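You operate a simulated robot arm through the tools that you are given. There is no shell and no other tool.

You run a simulated robot arm. Do the job below in one go: nothing can be reset, and whatever is moved stays where it is left.

TASK
Straighten and wipe the home sensor, then push the carriage home.
Fine: carriage switch off first, and it stays off; rag back on its shelf; the home lamp is lit; brake on at the end. What is to be rubbed or washed off counts as gone when no trace of it is left.

It is judged by the outcome, as a careful person would: the job done as asked, and still so three seconds after it is handed in. It fails if anything else is knocked over, pushed out of place, dropped, spilled or broken.

THE ROBOT
A 7-joint arm with a three-finger gripper, fixed in place. Base frame: the origin is on the floor under the middle of its stand, x ahead of it, y to its left, z up. Units: m, rad, N and s.
With the tool pointing down near the work surface it reaches from about 0.1 to 0.78 m from the base axis. Its first joint turns from -2.897 to 2.897 rad. Payload 2.94 kg.
The tool frame sits at the grasp point between the pads (the TCP): z along the fingers, y along the line on which they close. The tips reach 0.03 m beyond it. The gripper opens to 0.132 m; its body begins 0.107 m behind the TCP.
Orientation is that of the tool frame in the base frame, as a unit quaternion [w, x, y, z]. With the fingers straight down and closing along the base's y, the tool's x points along the base's -x, its y along +y and its z along -z.

THE INTERFACE
- The arm moves only by the tool servo_tool. Its argument "increments" is one flat list of numbers, 6 for each row, row after row: the shift along the tool's x, y, z in units of 500 mm (1.0 is 500 mm), then the turn, a rotation vector about the tool's x, y, z in units of 120 degrees (1.0 is 120 degrees). In form: [x, y, z, rx, ry, rz, x, y, z, rx, ry, rz, ...]. A call has 1 to 20 rows; each row is the pose to reach, as a shift and turn from the pose commanded when the call began, along the tool's axes at that moment. "hand" is the closure in counts, from 0 (fully open) to 255 (shut), set as the call begins (left out, the last holds). A call with a number of a shift or a turn outside -1 to 1 is refused whole. Rows are played at 5 a second. More than 0.05 m and 0.15 rad between two rows, or a gripper value outside its range, and nothing of the call is played. Where a pose cannot be reached the arm comes as near as it can. A force on the tool above 90 N (or 10 N above the force at the start of the call, whichever is more), or a blocked arm, ends the call early, and 0.2 s more pass. Each finger travels about 0.0374 m/s and halts on what it meets, pressing with about 31 N; the grip force reading is that of the motor and also rises with nothing between the fingers. The clock runs only during rows and for 0.2 s after the last one: add rows that repeat a pose to give the fingers time. It gives the time, the measured TCP pose, the force on the tool (base axes), the opening and the grip force at its end, in the units of the frame above (readings bear some noise), with the torque about the TCP (base axes, N m) and any sound that the robot's microphone picked up.
- Cameras (640 x 400 px; columns grow to the right, rows downward): "scene" is fixed at [0.0634, 0.5103, 1.4199]; the picture's right is [-0.48, -0.88, 0.00], its down [-0.40, 0.22, -0.89] and it looks along [0.78, -0.43, -0.46] (base axes); focal length 261 px, centre (320, 200). "wrist" rides on the gripper at [0.072, 0.003, -0.144] in the tool frame; the picture's right is [-0.04, 1.00, 0.00], its down [-0.88, -0.04, -0.48] and it looks along [-0.47, -0.02, 0.88] (tool axes); focal length 256 px, centre (320, 200). There is no depth. A picture from a camera that has moved, and an enlarged one, comes with that camera's place and axes in the base frame and with its lens. The place of the scene camera against the robot may be out by one fixed shift of up to 0.018 m in any direction.
- get_image(camera): a new picture of that camera. No time passes.
- lift_body(by): moves the trunk up (or, below 0, down) by that many m; the arm rides with it, the base frame stays. It gives what a move gives, with no picture.
- enlarge(camera, box): a new picture of the part [left, top, right, bottom] of that camera's present view, enlarged. No time passes.
- sign_off(): hands the job in; it is judged then, once.

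Places have to be worked out from the pictures, the camera data and where the tool is seen. Open the gripper and draw the arm clear of the work before you hand the job in, unless the task says otherwise.

The tools are called after "Call:" as name(argument=value, ...) on one line, values as JSON. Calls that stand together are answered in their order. servo_tool: Moves the arm, as the interface text tells. Its arguments: {"type":"object","properties":{"increments":{"type":"array","items":{"type":"number"}},"hand":{"type":"number"}},"required":["increments"]} The other tools are called the same way: lift_body (by) moves the trunk up or down; get_image (camera) takes a picture; enlarge (camera, box) takes an enlarged picture of a part of a camera's view; sign_off () hands the job in.

At the start:

```text
time_s: 0.0
position: [0.5876, 0.0183, 1.3683]
ee_rot: [0.0, 0.0, 1.0, 0.0]
wrist_force: [0.4, -0.1, 0.3]
wrist_torque: [-0.03, -0.02, -0.02]
opening: 0.1323
finger_force: 0.2
trunk travel left (down, up): [-0.35, 0.19]
```

scene: 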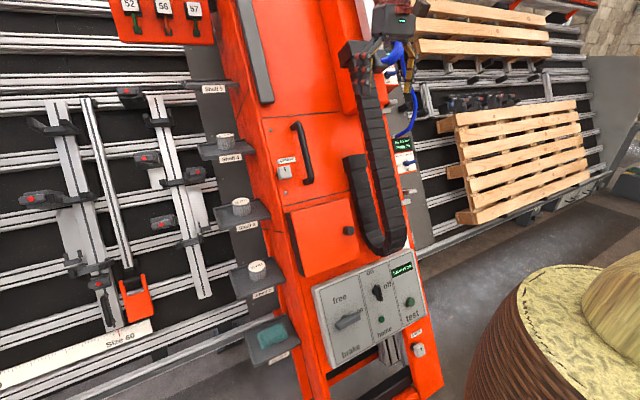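
wrist: 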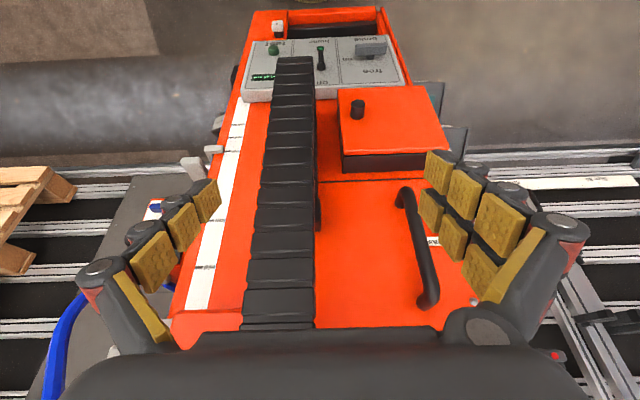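

I'll start by looking at the scene in more detail: the control panel, the shelves, and the carriage.

Call:
enlarge(camera="scene", box=[300, 240, 450, 390])

Call:
enlarge(camera="scene", box=[190, 80, 310, 240])

Call:
enlarge(camera="scene", box=[330, 0, 450, 130])

Call:
enlarge(camera="scene", box=[190, 180, 330, 370])

Call:
enlarge(camera="wrist", box=[140, 0, 480, 200])

```text
2.67 times, centred on (375, 315) of scene
camera zoom: at [0.0634, 0.5103, 1.4199], right [-0.48, -0.88, 0.0], down [-0.4, 0.22, -0.89], along [0.78, -0.43, -0.46], focal length 696 px, centre (173, -107)
```

zoom: 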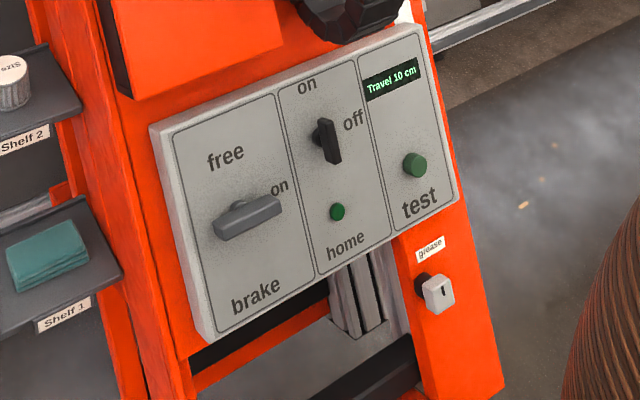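

```text
2.50 times, centred on (250, 160) of scene
camera zoom: at [0.0634, 0.5103, 1.4199], right [-0.48, -0.88, 0.0], down [-0.4, 0.22, -0.89], along [0.78, -0.43, -0.46], focal length 652 px, centre (495, 300)
```

zoom: 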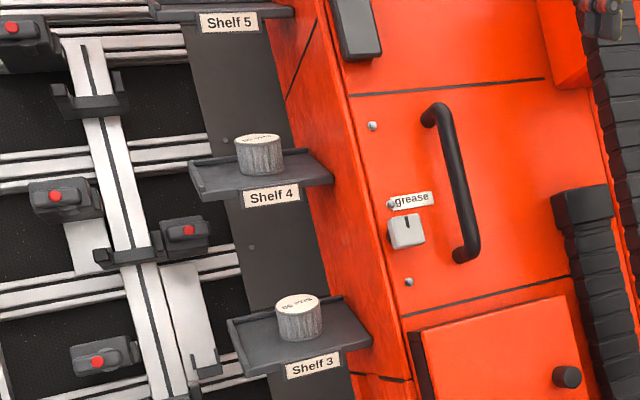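

```text
3.08 times, centred on (390, 65) of scene
camera zoom: at [0.0634, 0.5103, 1.4199], right [-0.48, -0.88, 0.0], down [-0.4, 0.22, -0.89], along [0.78, -0.43, -0.46], focal length 803 px, centre (105, 615)
```

zoom: 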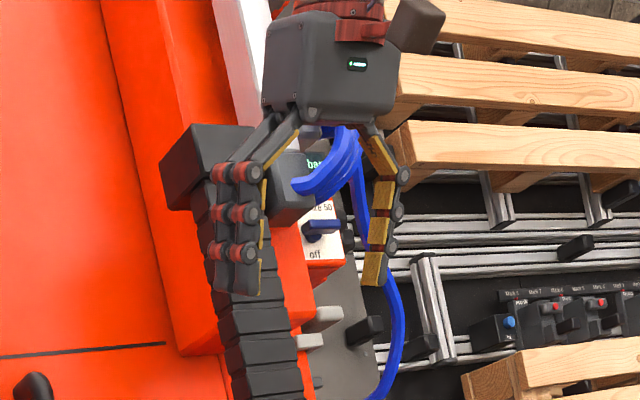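

```text
2.11 times, centred on (260, 275) of scene
camera zoom: at [0.0634, 0.5103, 1.4199], right [-0.48, -0.88, 0.0], down [-0.4, 0.22, -0.89], along [0.78, -0.43, -0.46], focal length 549 px, centre (446, 42)
```

zoom: 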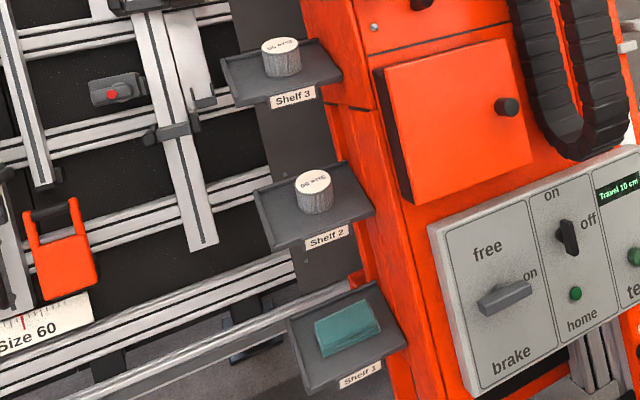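

```text
1.88 times, centred on (310, 100) of wrist
camera zoom: at [0.5159, 0.0212, 1.5109], right [0.04, 1.0, 0.0], down [0.88, -0.04, 0.48], along [0.47, -0.02, -0.88], focal length 482 px, centre (339, 388)
```

zoom: 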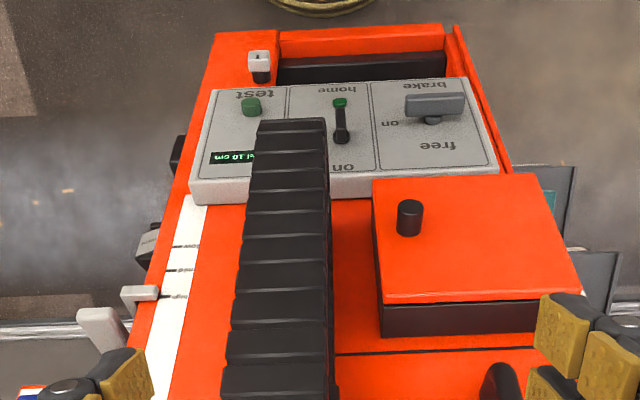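

The panel, shelf 1 with the rag, and something on the right side of the beam are visible. I look closer at each before moving.

Call:
enlarge(camera="scene", box=[360, 60, 440, 130])

Call:
enlarge(camera="scene", box=[380, 120, 450, 190])

Call:
enlarge(camera="scene", box=[355, 255, 435, 325])

Call:
enlarge(camera="scene", box=[100, 0, 230, 60])

Call:
enlarge(camera="wrist", box=[90, 130, 330, 280])

Call:
enlarge(camera="wrist", box=[230, 10, 330, 110])

```text
5.71 times, centred on (400, 95) of scene
camera zoom: at [0.0634, 0.5103, 1.4199], right [-0.48, -0.88, 0.0], down [-0.4, 0.22, -0.89], along [0.78, -0.43, -0.46], focal length 1491 px, centre (-137, 800)
```

zoom: 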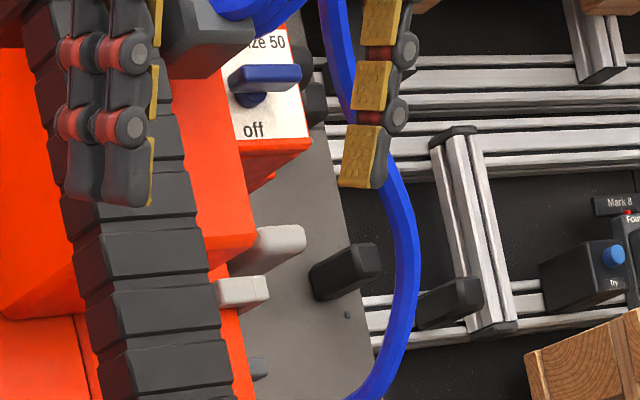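

```text
5.71 times, centred on (415, 155) of scene
camera zoom: at [0.0634, 0.5103, 1.4199], right [-0.48, -0.88, 0.0], down [-0.4, 0.22, -0.89], along [0.78, -0.43, -0.46], focal length 1491 px, centre (-223, 457)
```

zoom: 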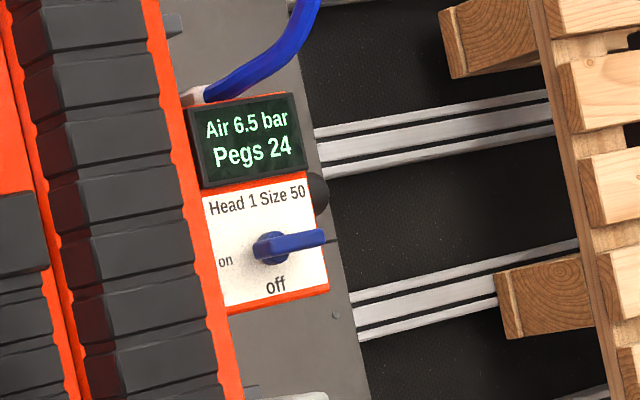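

```text
5.71 times, centred on (395, 290) of scene
camera zoom: at [0.0634, 0.5103, 1.4199], right [-0.48, -0.88, 0.0], down [-0.4, 0.22, -0.89], along [0.78, -0.43, -0.46], focal length 1491 px, centre (-109, -314)
```

zoom: 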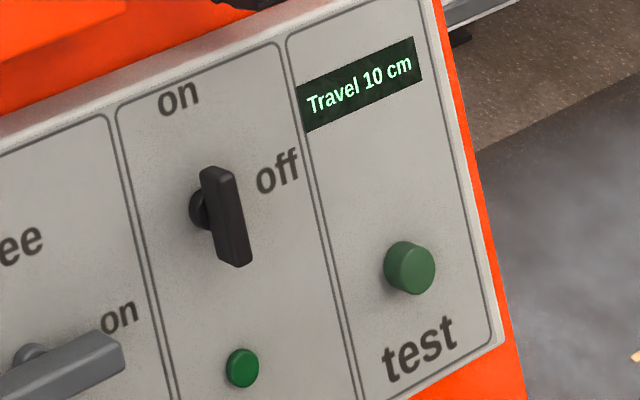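

```text
4.92 times, centred on (165, 30) of scene
camera zoom: at [0.0634, 0.5103, 1.4199], right [-0.48, -0.88, 0.0], down [-0.4, 0.22, -0.89], along [0.78, -0.43, -0.46], focal length 1284 px, centre (1083, 1037)
```

zoom: 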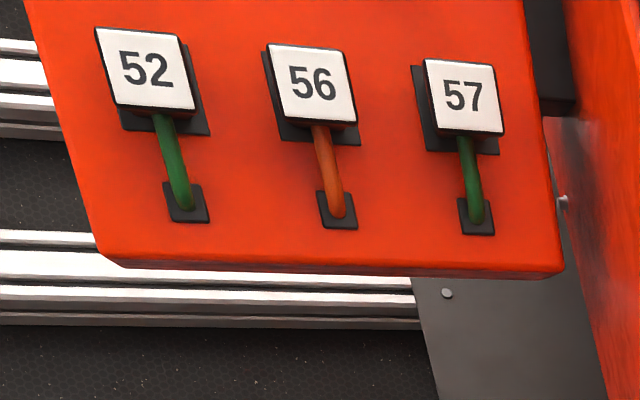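

```text
2.67 times, centred on (210, 205) of wrist
camera zoom: at [0.5159, 0.0212, 1.5109], right [0.04, 1.0, 0.0], down [0.88, -0.04, 0.48], along [0.47, -0.02, -0.88], focal length 683 px, centre (613, 187)
```

zoom: 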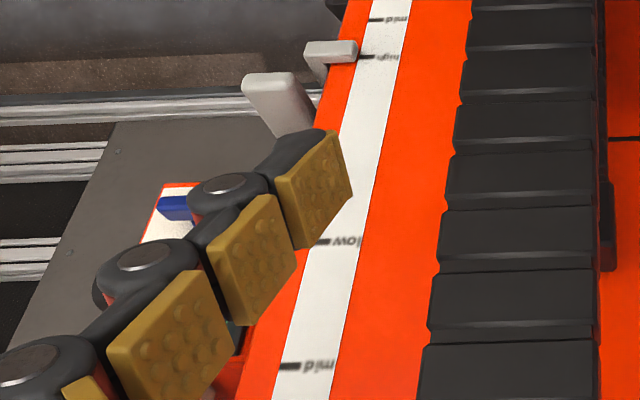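

```text
4.00 times, centred on (280, 60) of wrist
camera zoom: at [0.5159, 0.0212, 1.5109], right [0.04, 1.0, 0.0], down [0.88, -0.04, 0.48], along [0.47, -0.02, -0.88], focal length 1024 px, centre (480, 760)
```

zoom: 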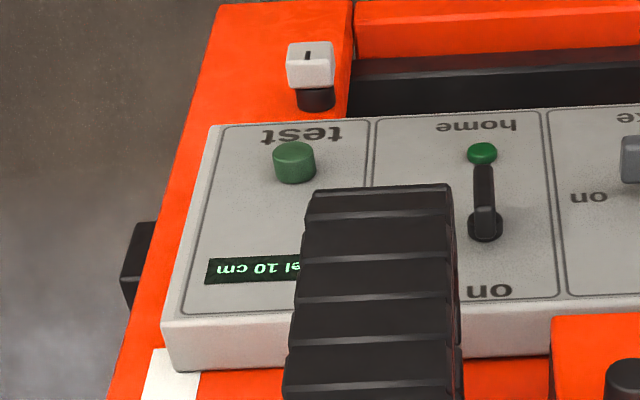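

The panel lies at about x 0.48, z 0.7, and the brake, carriage switch, home lamp and test button are readable on it. I draw the arm back from the machine and pitch the tool forward to look at the beam with the wrist camera.

Call:
servo_tool(increments=[0.04, 0, 0, 0, -0.04, 0, 0.08, 0, 0, 0, -0.08, 0, 0.12, 0, 0, 0, -0.12, 0, 0.16, 0, 0, 0, -0.16, 0, 0.2, 0, 0, 0, -0.2, 0, 0.24, 0, 0, 0, -0.24, 0, 0.28, 0, 0, 0, -0.28, 0, 0.32, 0, 0, 0, -0.32, 0, 0.36, 0, 0, 0, -0.36, 0, 0.4, 0, 0, 0, -0.4, 0])

Call:
get_image(camera="wrist")

Call:
get_image(camera="scene")

```text
time_s: 2.2
position: [0.386, 0.0184, 1.3682]
ee_rot: [0.408, 0.0, 0.913, 0.0]
wrist_force: [-0.5, -0.6, 0.5]
wrist_torque: [0.01, -0.02, -0.01]
opening: 0.1319
finger_force: 0.0
trunk travel left (down, up): [-0.35, 0.19]
```

```text
taken
camera wrist: at [0.2317, 0.0207, 1.4104], right [0.03, 1.0, 0.03], down [0.23, -0.04, 0.97], along [0.97, -0.02, -0.23], focal length 256 px, centre (320, 200)
```

wrist: 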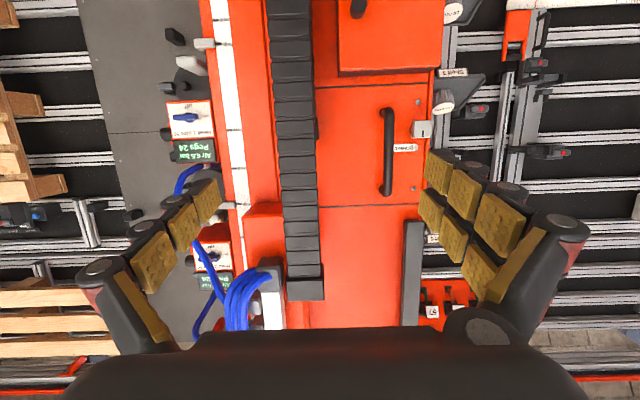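

```text
taken
```

scene: 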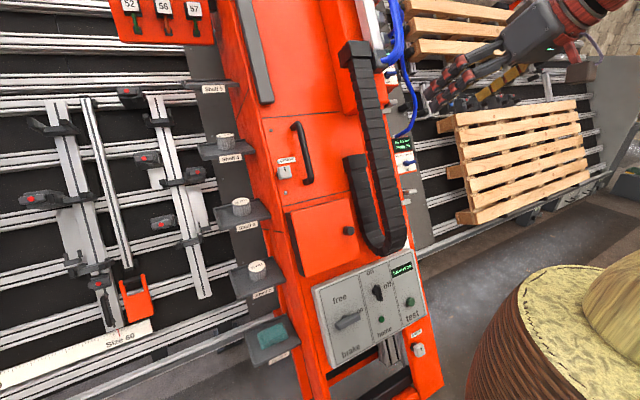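

Now the beam is seen frontally (upside down). I enlarge parts of it to find the carriage and the home sensor.

Call:
enlarge(camera="wrist", box=[150, 0, 330, 160])

Call:
enlarge(camera="wrist", box=[170, 150, 350, 330])

Call:
enlarge(camera="scene", box=[330, 0, 450, 110])

Call:
enlarge(camera="scene", box=[380, 100, 460, 200])

Call:
enlarge(camera="scene", box=[360, 320, 460, 400])

```text
2.50 times, centred on (240, 80) of wrist
camera zoom: at [0.2317, 0.0207, 1.4104], right [0.03, 1.0, 0.03], down [0.23, -0.04, 0.97], along [0.97, -0.02, -0.23], focal length 640 px, centre (520, 500)
```

zoom: 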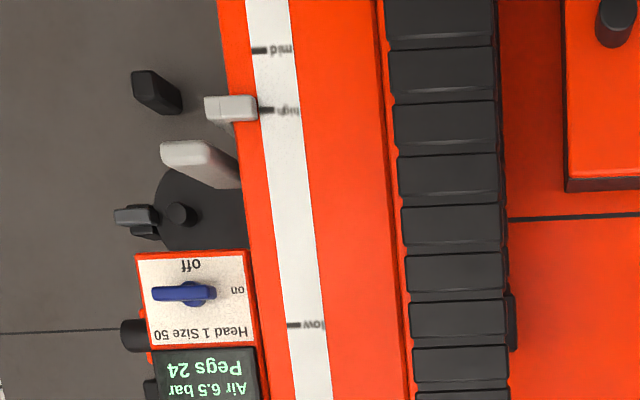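

```text
2.22 times, centred on (260, 240) of wrist
camera zoom: at [0.2317, 0.0207, 1.4104], right [0.03, 1.0, 0.03], down [0.23, -0.04, 0.97], along [0.97, -0.02, -0.23], focal length 569 px, centre (453, 111)
```

zoom: 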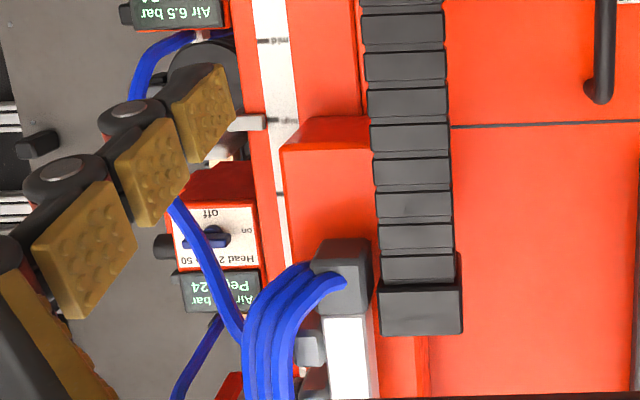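

```text
3.64 times, centred on (390, 55) of scene
camera zoom: at [0.0634, 0.5103, 1.4199], right [-0.48, -0.88, 0.0], down [-0.4, 0.22, -0.89], along [0.78, -0.43, -0.46], focal length 949 px, centre (66, 727)
```

zoom: 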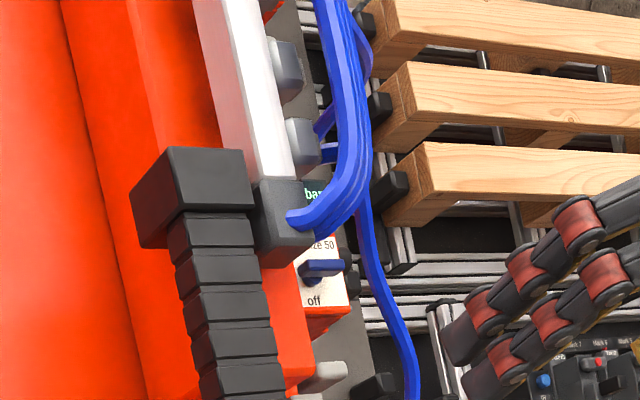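

```text
4.00 times, centred on (420, 150) of scene
camera zoom: at [0.0634, 0.5103, 1.4199], right [-0.48, -0.88, 0.0], down [-0.4, 0.22, -0.89], along [0.78, -0.43, -0.46], focal length 1044 px, centre (-80, 400)
```

zoom: 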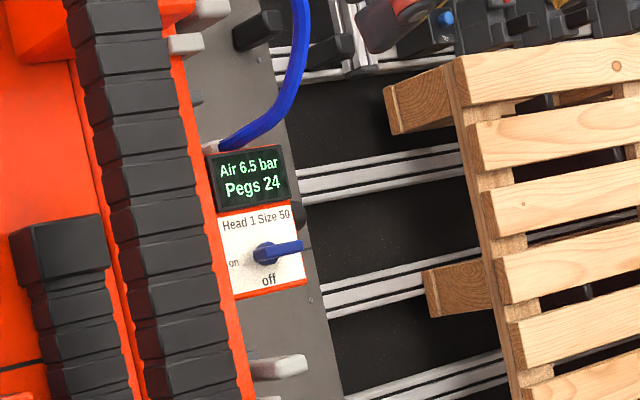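

```text
5.00 times, centred on (410, 360) of scene
camera zoom: at [0.0634, 0.5103, 1.4199], right [-0.48, -0.88, 0.0], down [-0.4, 0.22, -0.89], along [0.78, -0.43, -0.46], focal length 1304 px, centre (-130, -600)
```

zoom: 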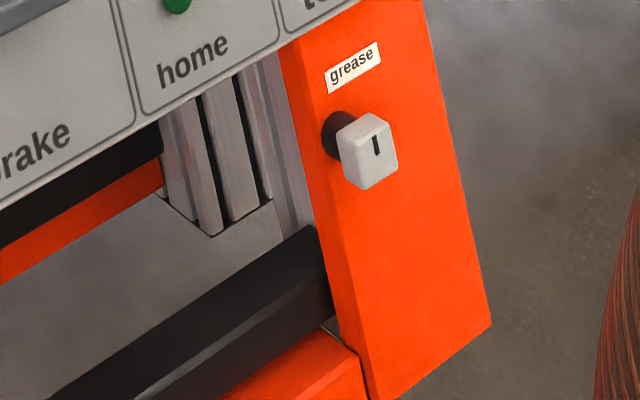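

The carriage could be the whole orange column running on horizontal rails, or something on it. I lower the trunk to see the lower part, still well clear of the machine.

Call:
lift_body(by=-0.3)

Call:
get_image(camera="wrist")

Call:
get_image(camera="scene")

```text
time_s: 5.2
position: [0.3876, 0.0179, 1.0689]
ee_rot: [0.407, 0.0, 0.914, 0.0]
wrist_force: [0.5, 0.6, -0.2]
wrist_torque: [0.03, 0.02, 0.0]
opening: 0.132
finger_force: 0.0
trunk travel left (down, up): [-0.05, 0.49]
```

```text
taken
camera wrist: at [0.2329, 0.0209, 1.1107], right [0.03, 1.0, 0.03], down [0.23, -0.04, 0.97], along [0.97, -0.02, -0.24], focal length 256 px, centre (320, 200)
```

wrist: 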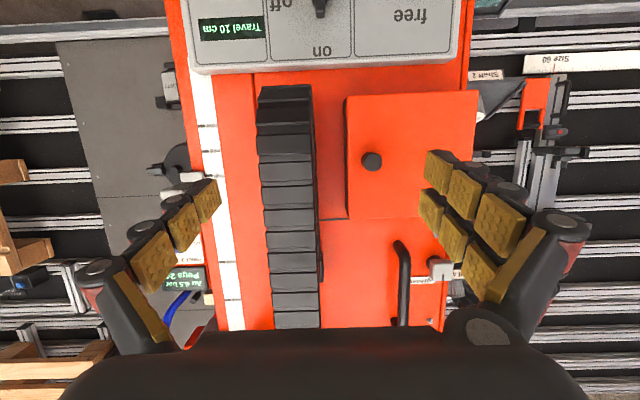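

```text
taken
```

scene: 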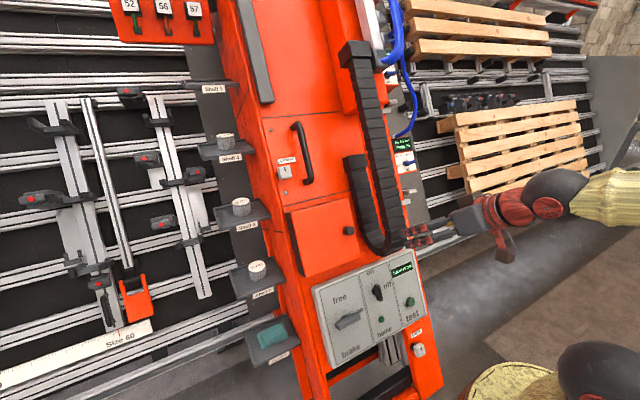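

The column fills the view. I enlarge the lid, the lower panel and the frame to the left to find the home sensor.

Call:
enlarge(camera="wrist", box=[130, 0, 480, 200])

Call:
enlarge(camera="scene", box=[20, 60, 240, 360])

Call:
enlarge(camera="scene", box=[220, 180, 330, 380])

Call:
enlarge(camera="scene", box=[290, 190, 360, 260])

Call:
enlarge(camera="wrist", box=[440, 0, 640, 160])

Call:
enlarge(camera="wrist", box=[0, 0, 220, 220])

```text
1.83 times, centred on (305, 100) of wrist
camera zoom: at [0.2329, 0.0209, 1.1107], right [0.03, 1.0, 0.03], down [0.23, -0.04, 0.97], along [0.97, -0.02, -0.24], focal length 468 px, centre (347, 383)
```

zoom: 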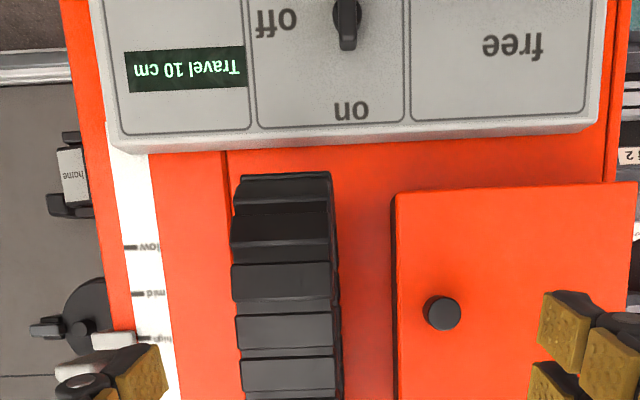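

```text
1.33 times, centred on (130, 210) of scene
camera zoom: at [0.0634, 0.5103, 1.4199], right [-0.48, -0.88, 0.0], down [-0.4, 0.22, -0.89], along [0.78, -0.43, -0.46], focal length 348 px, centre (573, 187)
```

zoom: 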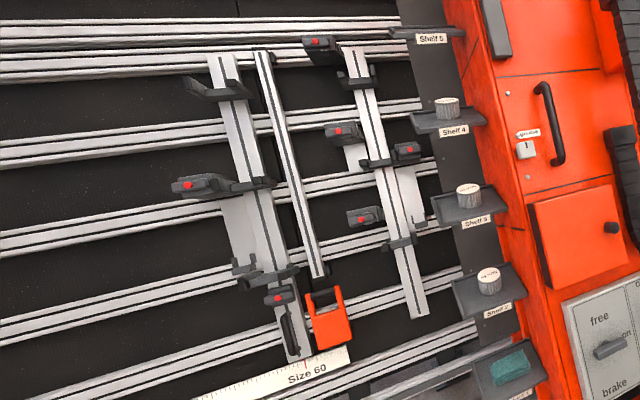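

```text
2.00 times, centred on (275, 280) of scene
camera zoom: at [0.0634, 0.5103, 1.4199], right [-0.48, -0.88, 0.0], down [-0.4, 0.22, -0.89], along [0.78, -0.43, -0.46], focal length 522 px, centre (410, 40)
```

zoom: 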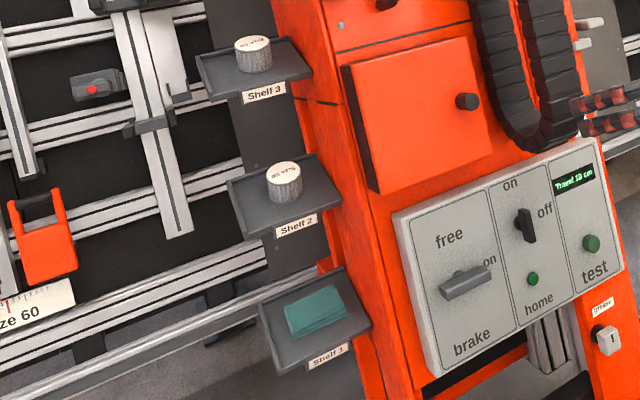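

```text
5.71 times, centred on (325, 225) of scene
camera zoom: at [0.0634, 0.5103, 1.4199], right [-0.48, -0.88, 0.0], down [-0.4, 0.22, -0.89], along [0.78, -0.43, -0.46], focal length 1491 px, centre (291, 57)
```

zoom: 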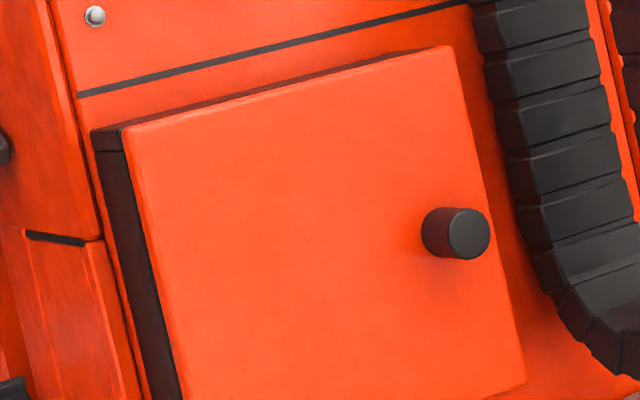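

```text
2.50 times, centred on (540, 80) of wrist
camera zoom: at [0.2329, 0.0209, 1.1107], right [0.03, 1.0, 0.03], down [0.23, -0.04, 0.97], along [0.97, -0.02, -0.24], focal length 640 px, centre (-230, 500)
```

zoom: 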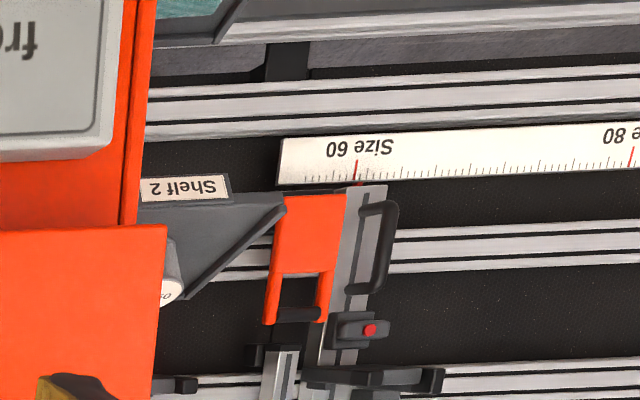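

```text
1.82 times, centred on (110, 110) of wrist
camera zoom: at [0.2329, 0.0209, 1.1107], right [0.03, 1.0, 0.03], down [0.23, -0.04, 0.97], along [0.97, -0.02, -0.24], focal length 465 px, centre (702, 364)
```

zoom: 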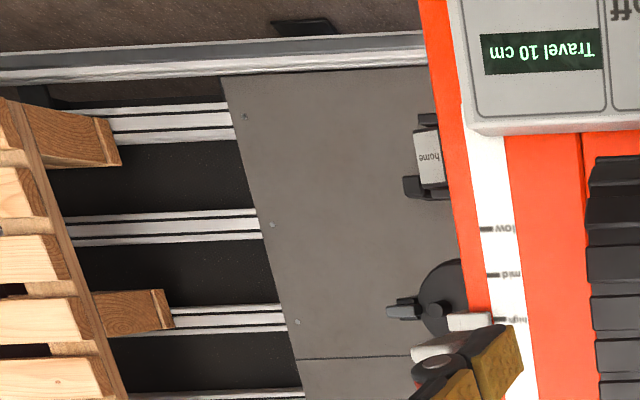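

A small box labelled "home" sits on the right flank of the column, low down. I enlarge it.

Call:
enlarge(camera="wrist", box=[140, 40, 220, 130])

Call:
enlarge(camera="scene", box=[390, 200, 440, 260])

Call:
enlarge(camera="wrist", box=[140, 130, 220, 210])

```text
4.44 times, centred on (180, 85) of wrist
camera zoom: at [0.2329, 0.0209, 1.1107], right [0.03, 1.0, 0.03], down [0.23, -0.04, 0.97], along [0.97, -0.02, -0.24], focal length 1138 px, centre (942, 711)
```

zoom: 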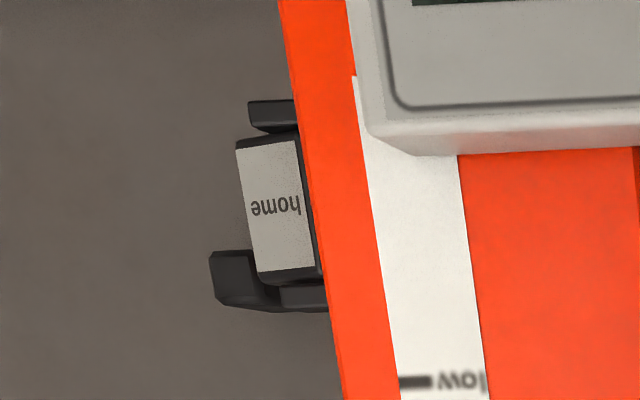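

```text
6.67 times, centred on (415, 230) of scene
camera zoom: at [0.0634, 0.5103, 1.4199], right [-0.48, -0.88, 0.0], down [-0.4, 0.22, -0.89], along [0.78, -0.43, -0.46], focal length 1739 px, centre (-313, 0)
```

zoom: 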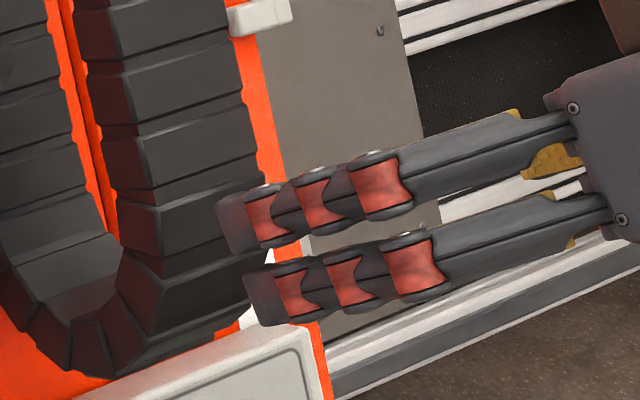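

```text
5.00 times, centred on (180, 170) of wrist
camera zoom: at [0.2329, 0.0209, 1.1107], right [0.03, 1.0, 0.03], down [0.23, -0.04, 0.97], along [0.97, -0.02, -0.24], focal length 1280 px, centre (1020, 350)
```

zoom: 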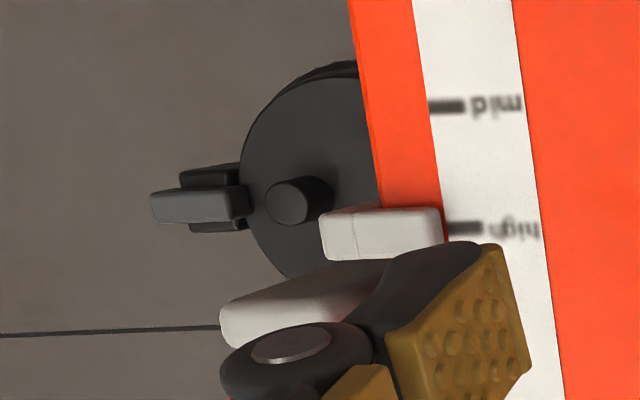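

The home sensor is on the right flank, around (0.6, -0.23, 0.8). I swing the arm to the right and yaw it a little left to see that flank.

Call:
servo_tool(increments=[0, -0.09, 0, -0.019, 0, -0.017, 0, -0.18, 0, -0.038, 0, -0.034, 0, -0.27, 0, -0.057, 0, -0.051, 0, -0.36, 0, -0.076, 0, -0.068, 0, -0.45, 0, -0.095, 0, -0.085, 0, -0.54, 0, -0.114, 0, -0.102, 0, -0.63, 0, -0.133, 0, -0.119, 0, -0.72, 0, -0.155, 0, -0.139])

Call:
get_image(camera="wrist")

Call:
get_image(camera="scene")

```text
time_s: 6.5
position: [0.4215, -0.1429, 1.0779]
ee_rot: [0.402, -0.219, 0.885, 0.084]
wrist_force: [-1.5, 0.2, 1.2]
wrist_torque: [-0.1, 0.03, -0.08]
opening: 0.1321
finger_force: 0.1
trunk travel left (down, up): [-0.05, 0.49]
stopped in row 6: the arm was blocked; the commanded pose is now the measured one
```

```text
taken
camera wrist: at [0.2815, -0.2103, 1.1193], right [-0.43, 0.9, 0.01], down [0.21, 0.09, 0.97], along [0.88, 0.42, -0.23], focal length 256 px, centre (320, 200)
```

wrist: 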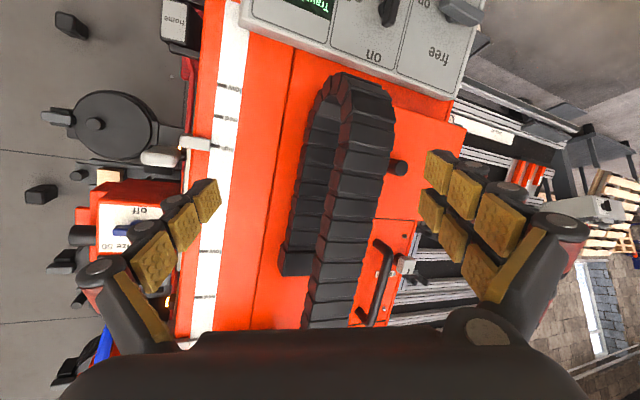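

```text
taken
```

scene: 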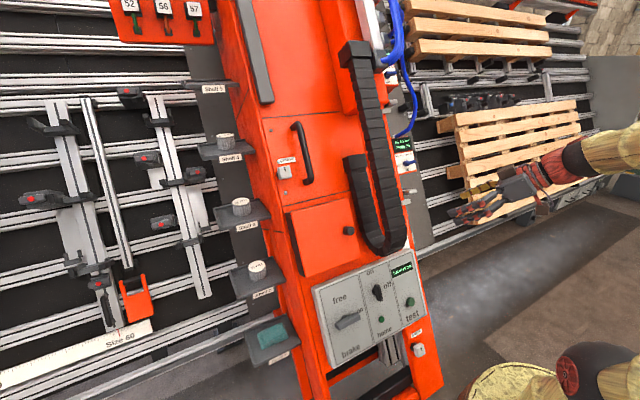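

The arm hit a limit, but the view of the flank is already better. I enlarge the home sensor region.

Call:
enlarge(camera="wrist", box=[130, 0, 230, 70])

Call:
enlarge(camera="wrist", box=[20, 70, 260, 220])

Call:
enlarge(camera="wrist", box=[240, 0, 500, 170])

```text
5.71 times, centred on (180, 35) of wrist
camera zoom: at [0.2815, -0.2103, 1.1193], right [-0.43, 0.9, 0.01], down [0.21, 0.09, 0.97], along [0.88, 0.42, -0.23], focal length 1463 px, centre (1120, 1143)
```

zoom: 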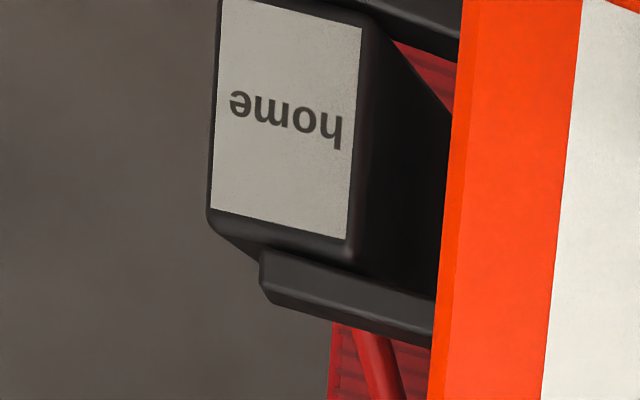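

```text
2.67 times, centred on (140, 145) of wrist
camera zoom: at [0.2815, -0.2103, 1.1193], right [-0.43, 0.9, 0.01], down [0.21, 0.09, 0.97], along [0.88, 0.42, -0.23], focal length 683 px, centre (800, 347)
```

zoom: 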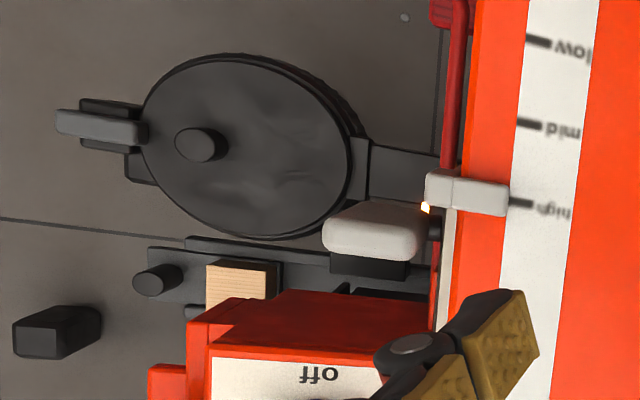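

```text
2.35 times, centred on (370, 85) of wrist
camera zoom: at [0.2815, -0.2103, 1.1193], right [-0.43, 0.9, 0.01], down [0.21, 0.09, 0.97], along [0.88, 0.42, -0.23], focal length 602 px, centre (202, 471)
```

zoom: 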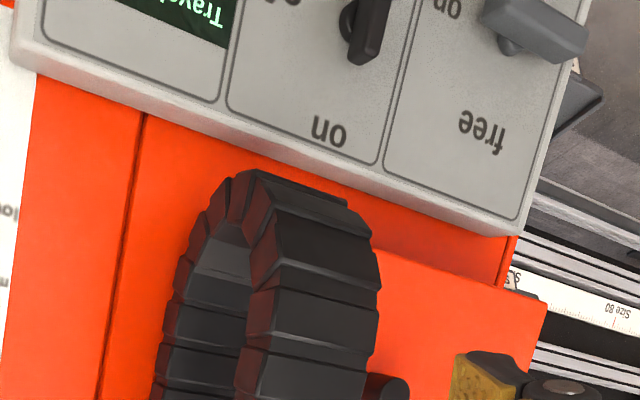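

The home sensor's label is at about (0.651, -0.268, 0.773), just right of the column edge and 3–4 cm behind its front. I take the yaw out and go farther right for a view past the column edge.

Call:
servo_tool(increments=[0.024, -0.053, -0.025, 0.028, 0.001, 0.025, 0.048, -0.107, -0.05, 0.056, 0.002, 0.05, 0.072, -0.16, -0.075, 0.084, 0.003, 0.075, 0.097, -0.213, -0.1, 0.112, 0.004, 0.099, 0.121, -0.267, -0.125, 0.14, 0.005, 0.124, 0.145, -0.32, -0.15, 0.168, 0.006, 0.149])

Call:
get_image(camera="wrist")

```text
time_s: 7.4
position: [0.4447, -0.1768, 1.0863]
ee_rot: [0.41, -0.185, 0.891, 0.06]
wrist_force: [0.2, -0.6, 0.3]
wrist_torque: [-0.02, -0.01, -0.04]
opening: 0.1321
finger_force: 0.1
trunk travel left (down, up): [-0.05, 0.49]
stopped in row 4: the arm was blocked; the commanded pose is now the measured one
```

```text
taken
camera wrist: at [0.2991, -0.2314, 1.125], right [-0.35, 0.94, -0.01], down [0.2, 0.09, 0.98], along [0.91, 0.34, -0.22], focal length 256 px, centre (320, 200)
```

wrist: 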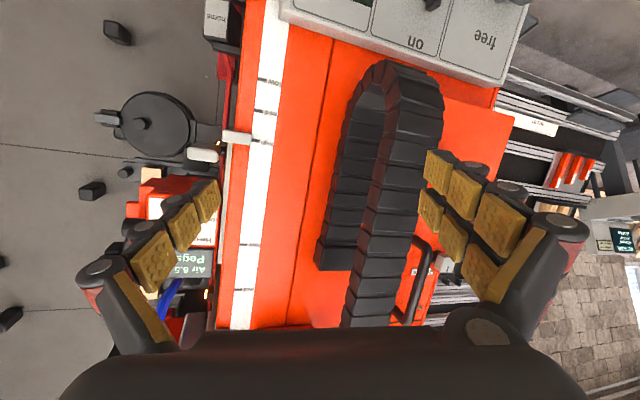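

The arm is blocked again without force at the tool; I look at the scene picture to see how the arm stands.

Call:
get_image(camera="scene")

Call:
enlarge(camera="wrist", box=[80, 0, 320, 180])

```text
taken
```

scene: 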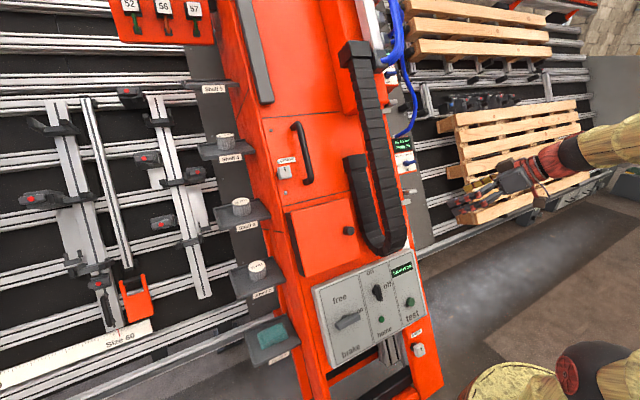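

```text
2.22 times, centred on (200, 90) of wrist
camera zoom: at [0.2991, -0.2314, 1.125], right [-0.35, 0.94, -0.01], down [0.2, 0.09, 0.98], along [0.91, 0.34, -0.22], focal length 569 px, centre (587, 444)
```

zoom: 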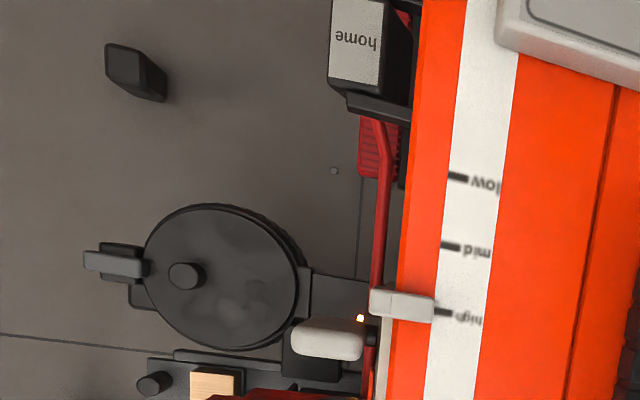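

The arm's wrist seems near a joint limit in this yawed attitude. I first turn the yaw back in place to free it.

Call:
servo_tool(increments=[0, 0, 0, 0.031, 0.002, 0.027, 0, 0, 0, 0.063, 0.004, 0.055, 0, 0, 0, 0.094, 0.005, 0.082, 0, 0, 0, 0.126, 0.007, 0.11, 0, 0, 0, 0.157, 0.009, 0.137])

```text
time_s: 8.6
position: [0.4431, -0.1795, 1.0864]
ee_rot: [0.413, 0.013, 0.91, -0.03]
wrist_force: [-1.0, -0.3, 0.6]
wrist_torque: [0.0, -0.01, 0.0]
opening: 0.1321
finger_force: 0.0
trunk travel left (down, up): [-0.05, 0.49]
```

The yaw came back freely. Now I shift right without yaw.

Call:
servo_tool(increments=[0.0, -0.07, 0, 0, 0, 0, 0.0, -0.14, 0, 0, 0, 0, 0.0, -0.21, 0, 0, 0, 0, 0.0, -0.28, 0, 0, 0, 0, 0.0, -0.35, 0, 0, 0, 0, 0, -0.42, 0, 0, 0, 0])

Call:
get_image(camera="wrist")

Call:
enlarge(camera="wrist", box=[250, 0, 450, 130])

```text
time_s: 9.8
position: [0.4817, -0.2752, 1.0983]
ee_rot: [0.417, -0.056, 0.907, -0.004]
wrist_force: [-1.3, 2.0, 0.4]
wrist_torque: [-0.06, 0.01, -0.1]
opening: 0.1319
finger_force: 0.1
trunk travel left (down, up): [-0.05, 0.49]
stopped in row 5: the arm was blocked; the commanded pose is now the measured one
```

```text
taken
camera wrist: at [0.3275, -0.2859, 1.1364], right [-0.07, 1.0, -0.02], down [0.21, 0.03, 0.98], along [0.97, 0.06, -0.21], focal length 256 px, centre (320, 200)
```

wrist: 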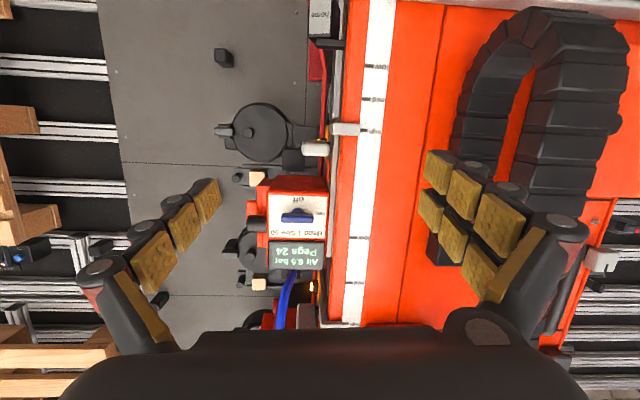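

```text
3.08 times, centred on (350, 65) of wrist
camera zoom: at [0.3275, -0.2859, 1.1364], right [-0.07, 1.0, -0.02], down [0.21, 0.03, 0.98], along [0.97, 0.06, -0.21], focal length 788 px, centre (228, 615)
```

zoom: 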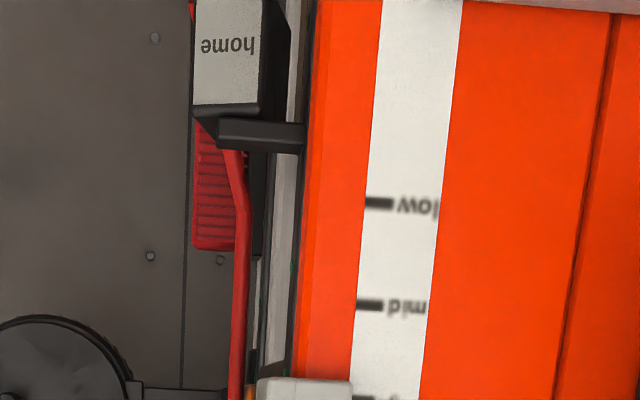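

The flank shows a vertical rail on the column's right side; the home sensor sits on it below the Head 1 carriage. I move the tool lower and out to look at the sensor more squarely.

Call:
servo_tool(increments=[0.064, -0.021, 0.03, 0, 0, 0, 0.128, -0.043, 0.059, 0, 0, 0, 0.192, -0.064, 0.089, 0, 0, 0, 0.256, -0.085, 0.119, 0, 0, 0, 0.32, -0.107, 0.148, 0, 0, 0, 0.384, -0.128, 0.178, 0, 0, 0])

Call:
get_image(camera="wrist")

Call:
get_image(camera="scene")

```text
time_s: 11.2
position: [0.4329, -0.3558, 0.895]
ee_rot: [0.416, -0.055, 0.907, -0.004]
wrist_force: [-1.0, 0.5, 0.4]
wrist_torque: [0.0, -0.01, 0.02]
opening: 0.132
finger_force: 0.1
trunk travel left (down, up): [-0.05, 0.49]
```

```text
taken
camera wrist: at [0.2777, -0.366, 0.9342], right [-0.07, 1.0, -0.02], down [0.21, 0.03, 0.98], along [0.97, 0.06, -0.21], focal length 256 px, centre (320, 200)
```

wrist: 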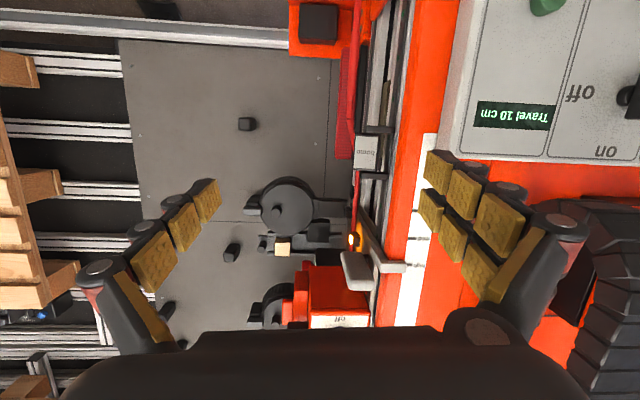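

```text
taken
```

scene: 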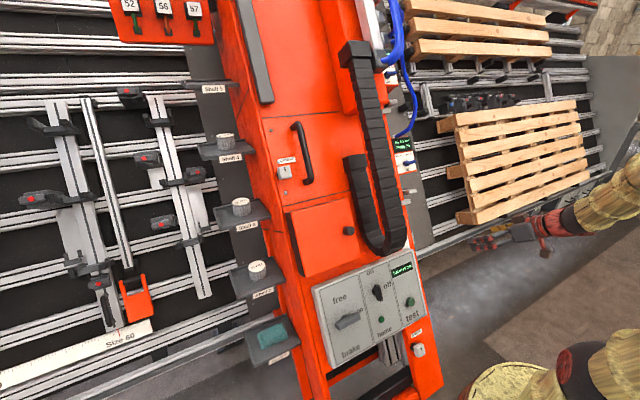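

This attitude works. I enlarge the flank with the sensor and the carriage above it.

Call:
enlarge(camera="wrist", box=[310, 100, 430, 200])

Call:
enlarge(camera="wrist", box=[260, 170, 440, 330])

Call:
enlarge(camera="wrist", box=[270, 0, 450, 120])

```text
4.00 times, centred on (370, 150) of wrist
camera zoom: at [0.2777, -0.366, 0.9342], right [-0.07, 1.0, -0.02], down [0.21, 0.03, 0.98], along [0.97, 0.06, -0.21], focal length 1024 px, centre (120, 400)
```

zoom: 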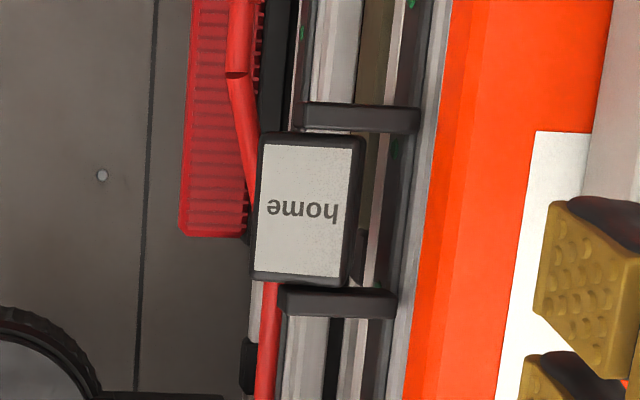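

```text
2.50 times, centred on (350, 250) of wrist
camera zoom: at [0.2777, -0.366, 0.9342], right [-0.07, 1.0, -0.02], down [0.21, 0.03, 0.98], along [0.97, 0.06, -0.21], focal length 640 px, centre (245, 75)
```

zoom: 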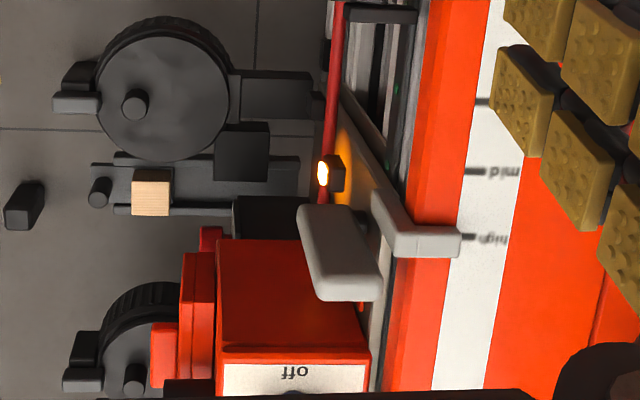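

```text
3.33 times, centred on (360, 60) of wrist
camera zoom: at [0.2777, -0.366, 0.9342], right [-0.07, 1.0, -0.02], down [0.21, 0.03, 0.98], along [0.97, 0.06, -0.21], focal length 853 px, centre (187, 667)
```

zoom: 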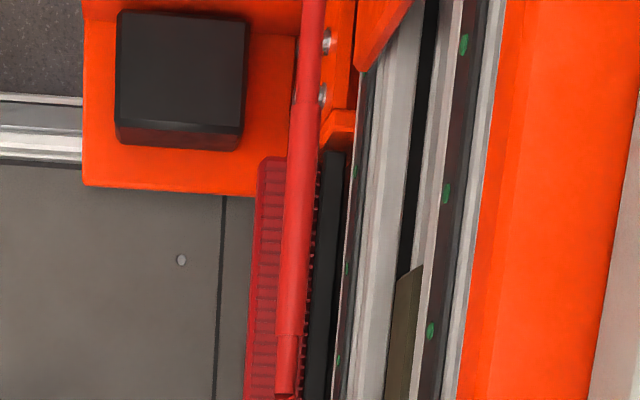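

The enlarged views are sharp, so I zoom tightly on the sensor and its surroundings.

Call:
enlarge(camera="wrist", box=[345, 125, 385, 180])

Call:
enlarge(camera="wrist", box=[330, 200, 410, 260])

Call:
enlarge(camera="wrist", box=[460, 0, 640, 160])

```text
7.27 times, centred on (365, 152) of wrist
camera zoom: at [0.2777, -0.366, 0.9342], right [-0.07, 1.0, -0.02], down [0.21, 0.03, 0.98], along [0.97, 0.06, -0.21], focal length 1862 px, centre (-7, 546)
```

zoom: 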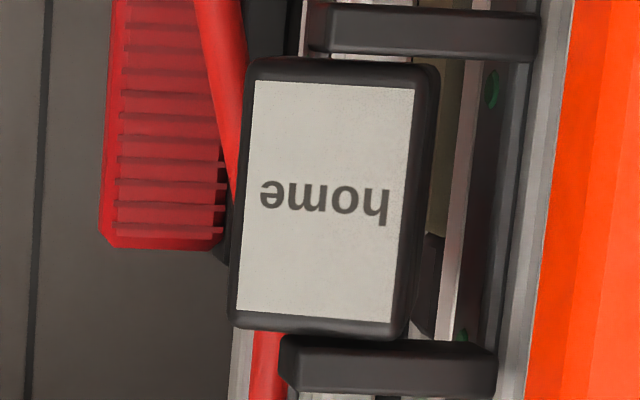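

```text
6.67 times, centred on (370, 230) of wrist
camera zoom: at [0.2777, -0.366, 0.9342], right [-0.07, 1.0, -0.02], down [0.21, 0.03, 0.98], along [0.97, 0.06, -0.21], focal length 1707 px, centre (-13, 0)
```

zoom: 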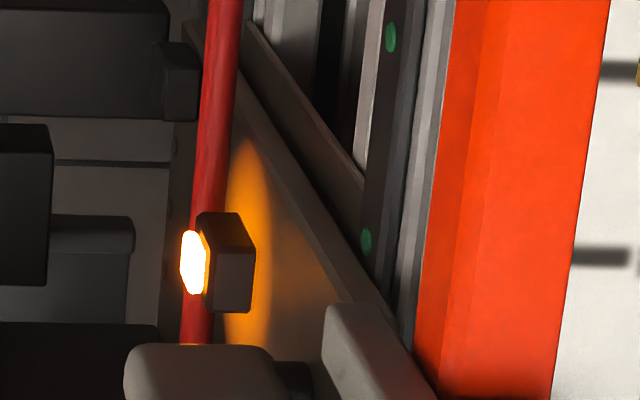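

```text
2.50 times, centred on (550, 80) of wrist
camera zoom: at [0.2777, -0.366, 0.9342], right [-0.07, 1.0, -0.02], down [0.21, 0.03, 0.98], along [0.97, 0.06, -0.21], focal length 640 px, centre (-255, 500)
```

zoom: 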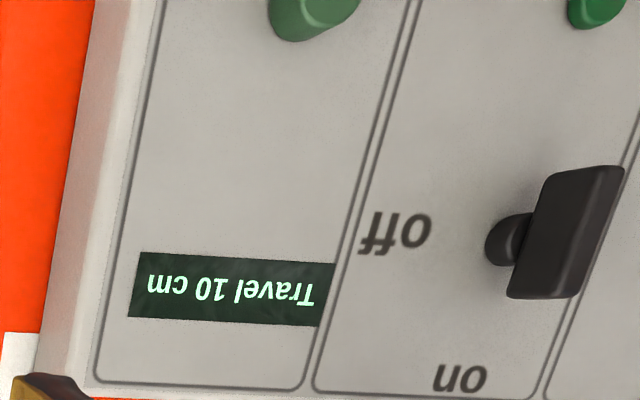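

The sensor appears turned about the rail's long axis (its left flank shows even from the right), so it likely swivels between the two bracket arms. I try to view it from further right with some yaw.

Call:
servo_tool(increments=[0.019, -0.024, -0.005, -0.031, -0.002, -0.027, 0.038, -0.048, -0.009, -0.063, -0.004, -0.054, 0.056, -0.072, -0.014, -0.094, -0.007, -0.082, 0.075, -0.096, -0.018, -0.126, -0.009, -0.109, 0.094, -0.12, -0.023, -0.157, -0.011, -0.136])

Call:
get_image(camera="wrist")

```text
time_s: 12.4
position: [0.3984, -0.4212, 0.8725]
ee_rot: [0.408, -0.251, 0.874, 0.088]
wrist_force: [0.1, 1.0, 0.3]
wrist_torque: [-0.04, 0.05, 0.01]
opening: 0.132
finger_force: 0.0
trunk travel left (down, up): [-0.05, 0.49]
```

```text
taken
camera wrist: at [0.2624, -0.4963, 0.9107], right [-0.49, 0.87, -0.02], down [0.18, 0.12, 0.98], along [0.86, 0.47, -0.21], focal length 256 px, centre (320, 200)
```

wrist: 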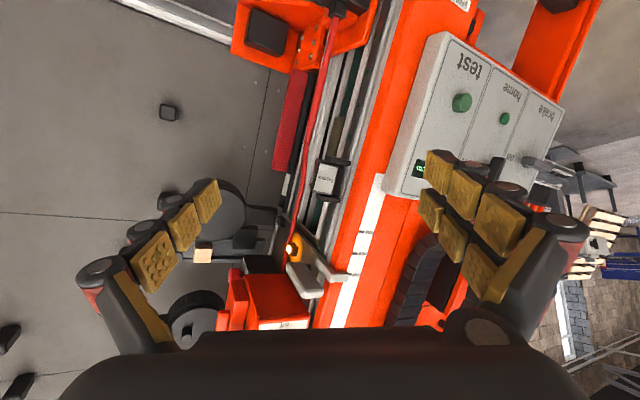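

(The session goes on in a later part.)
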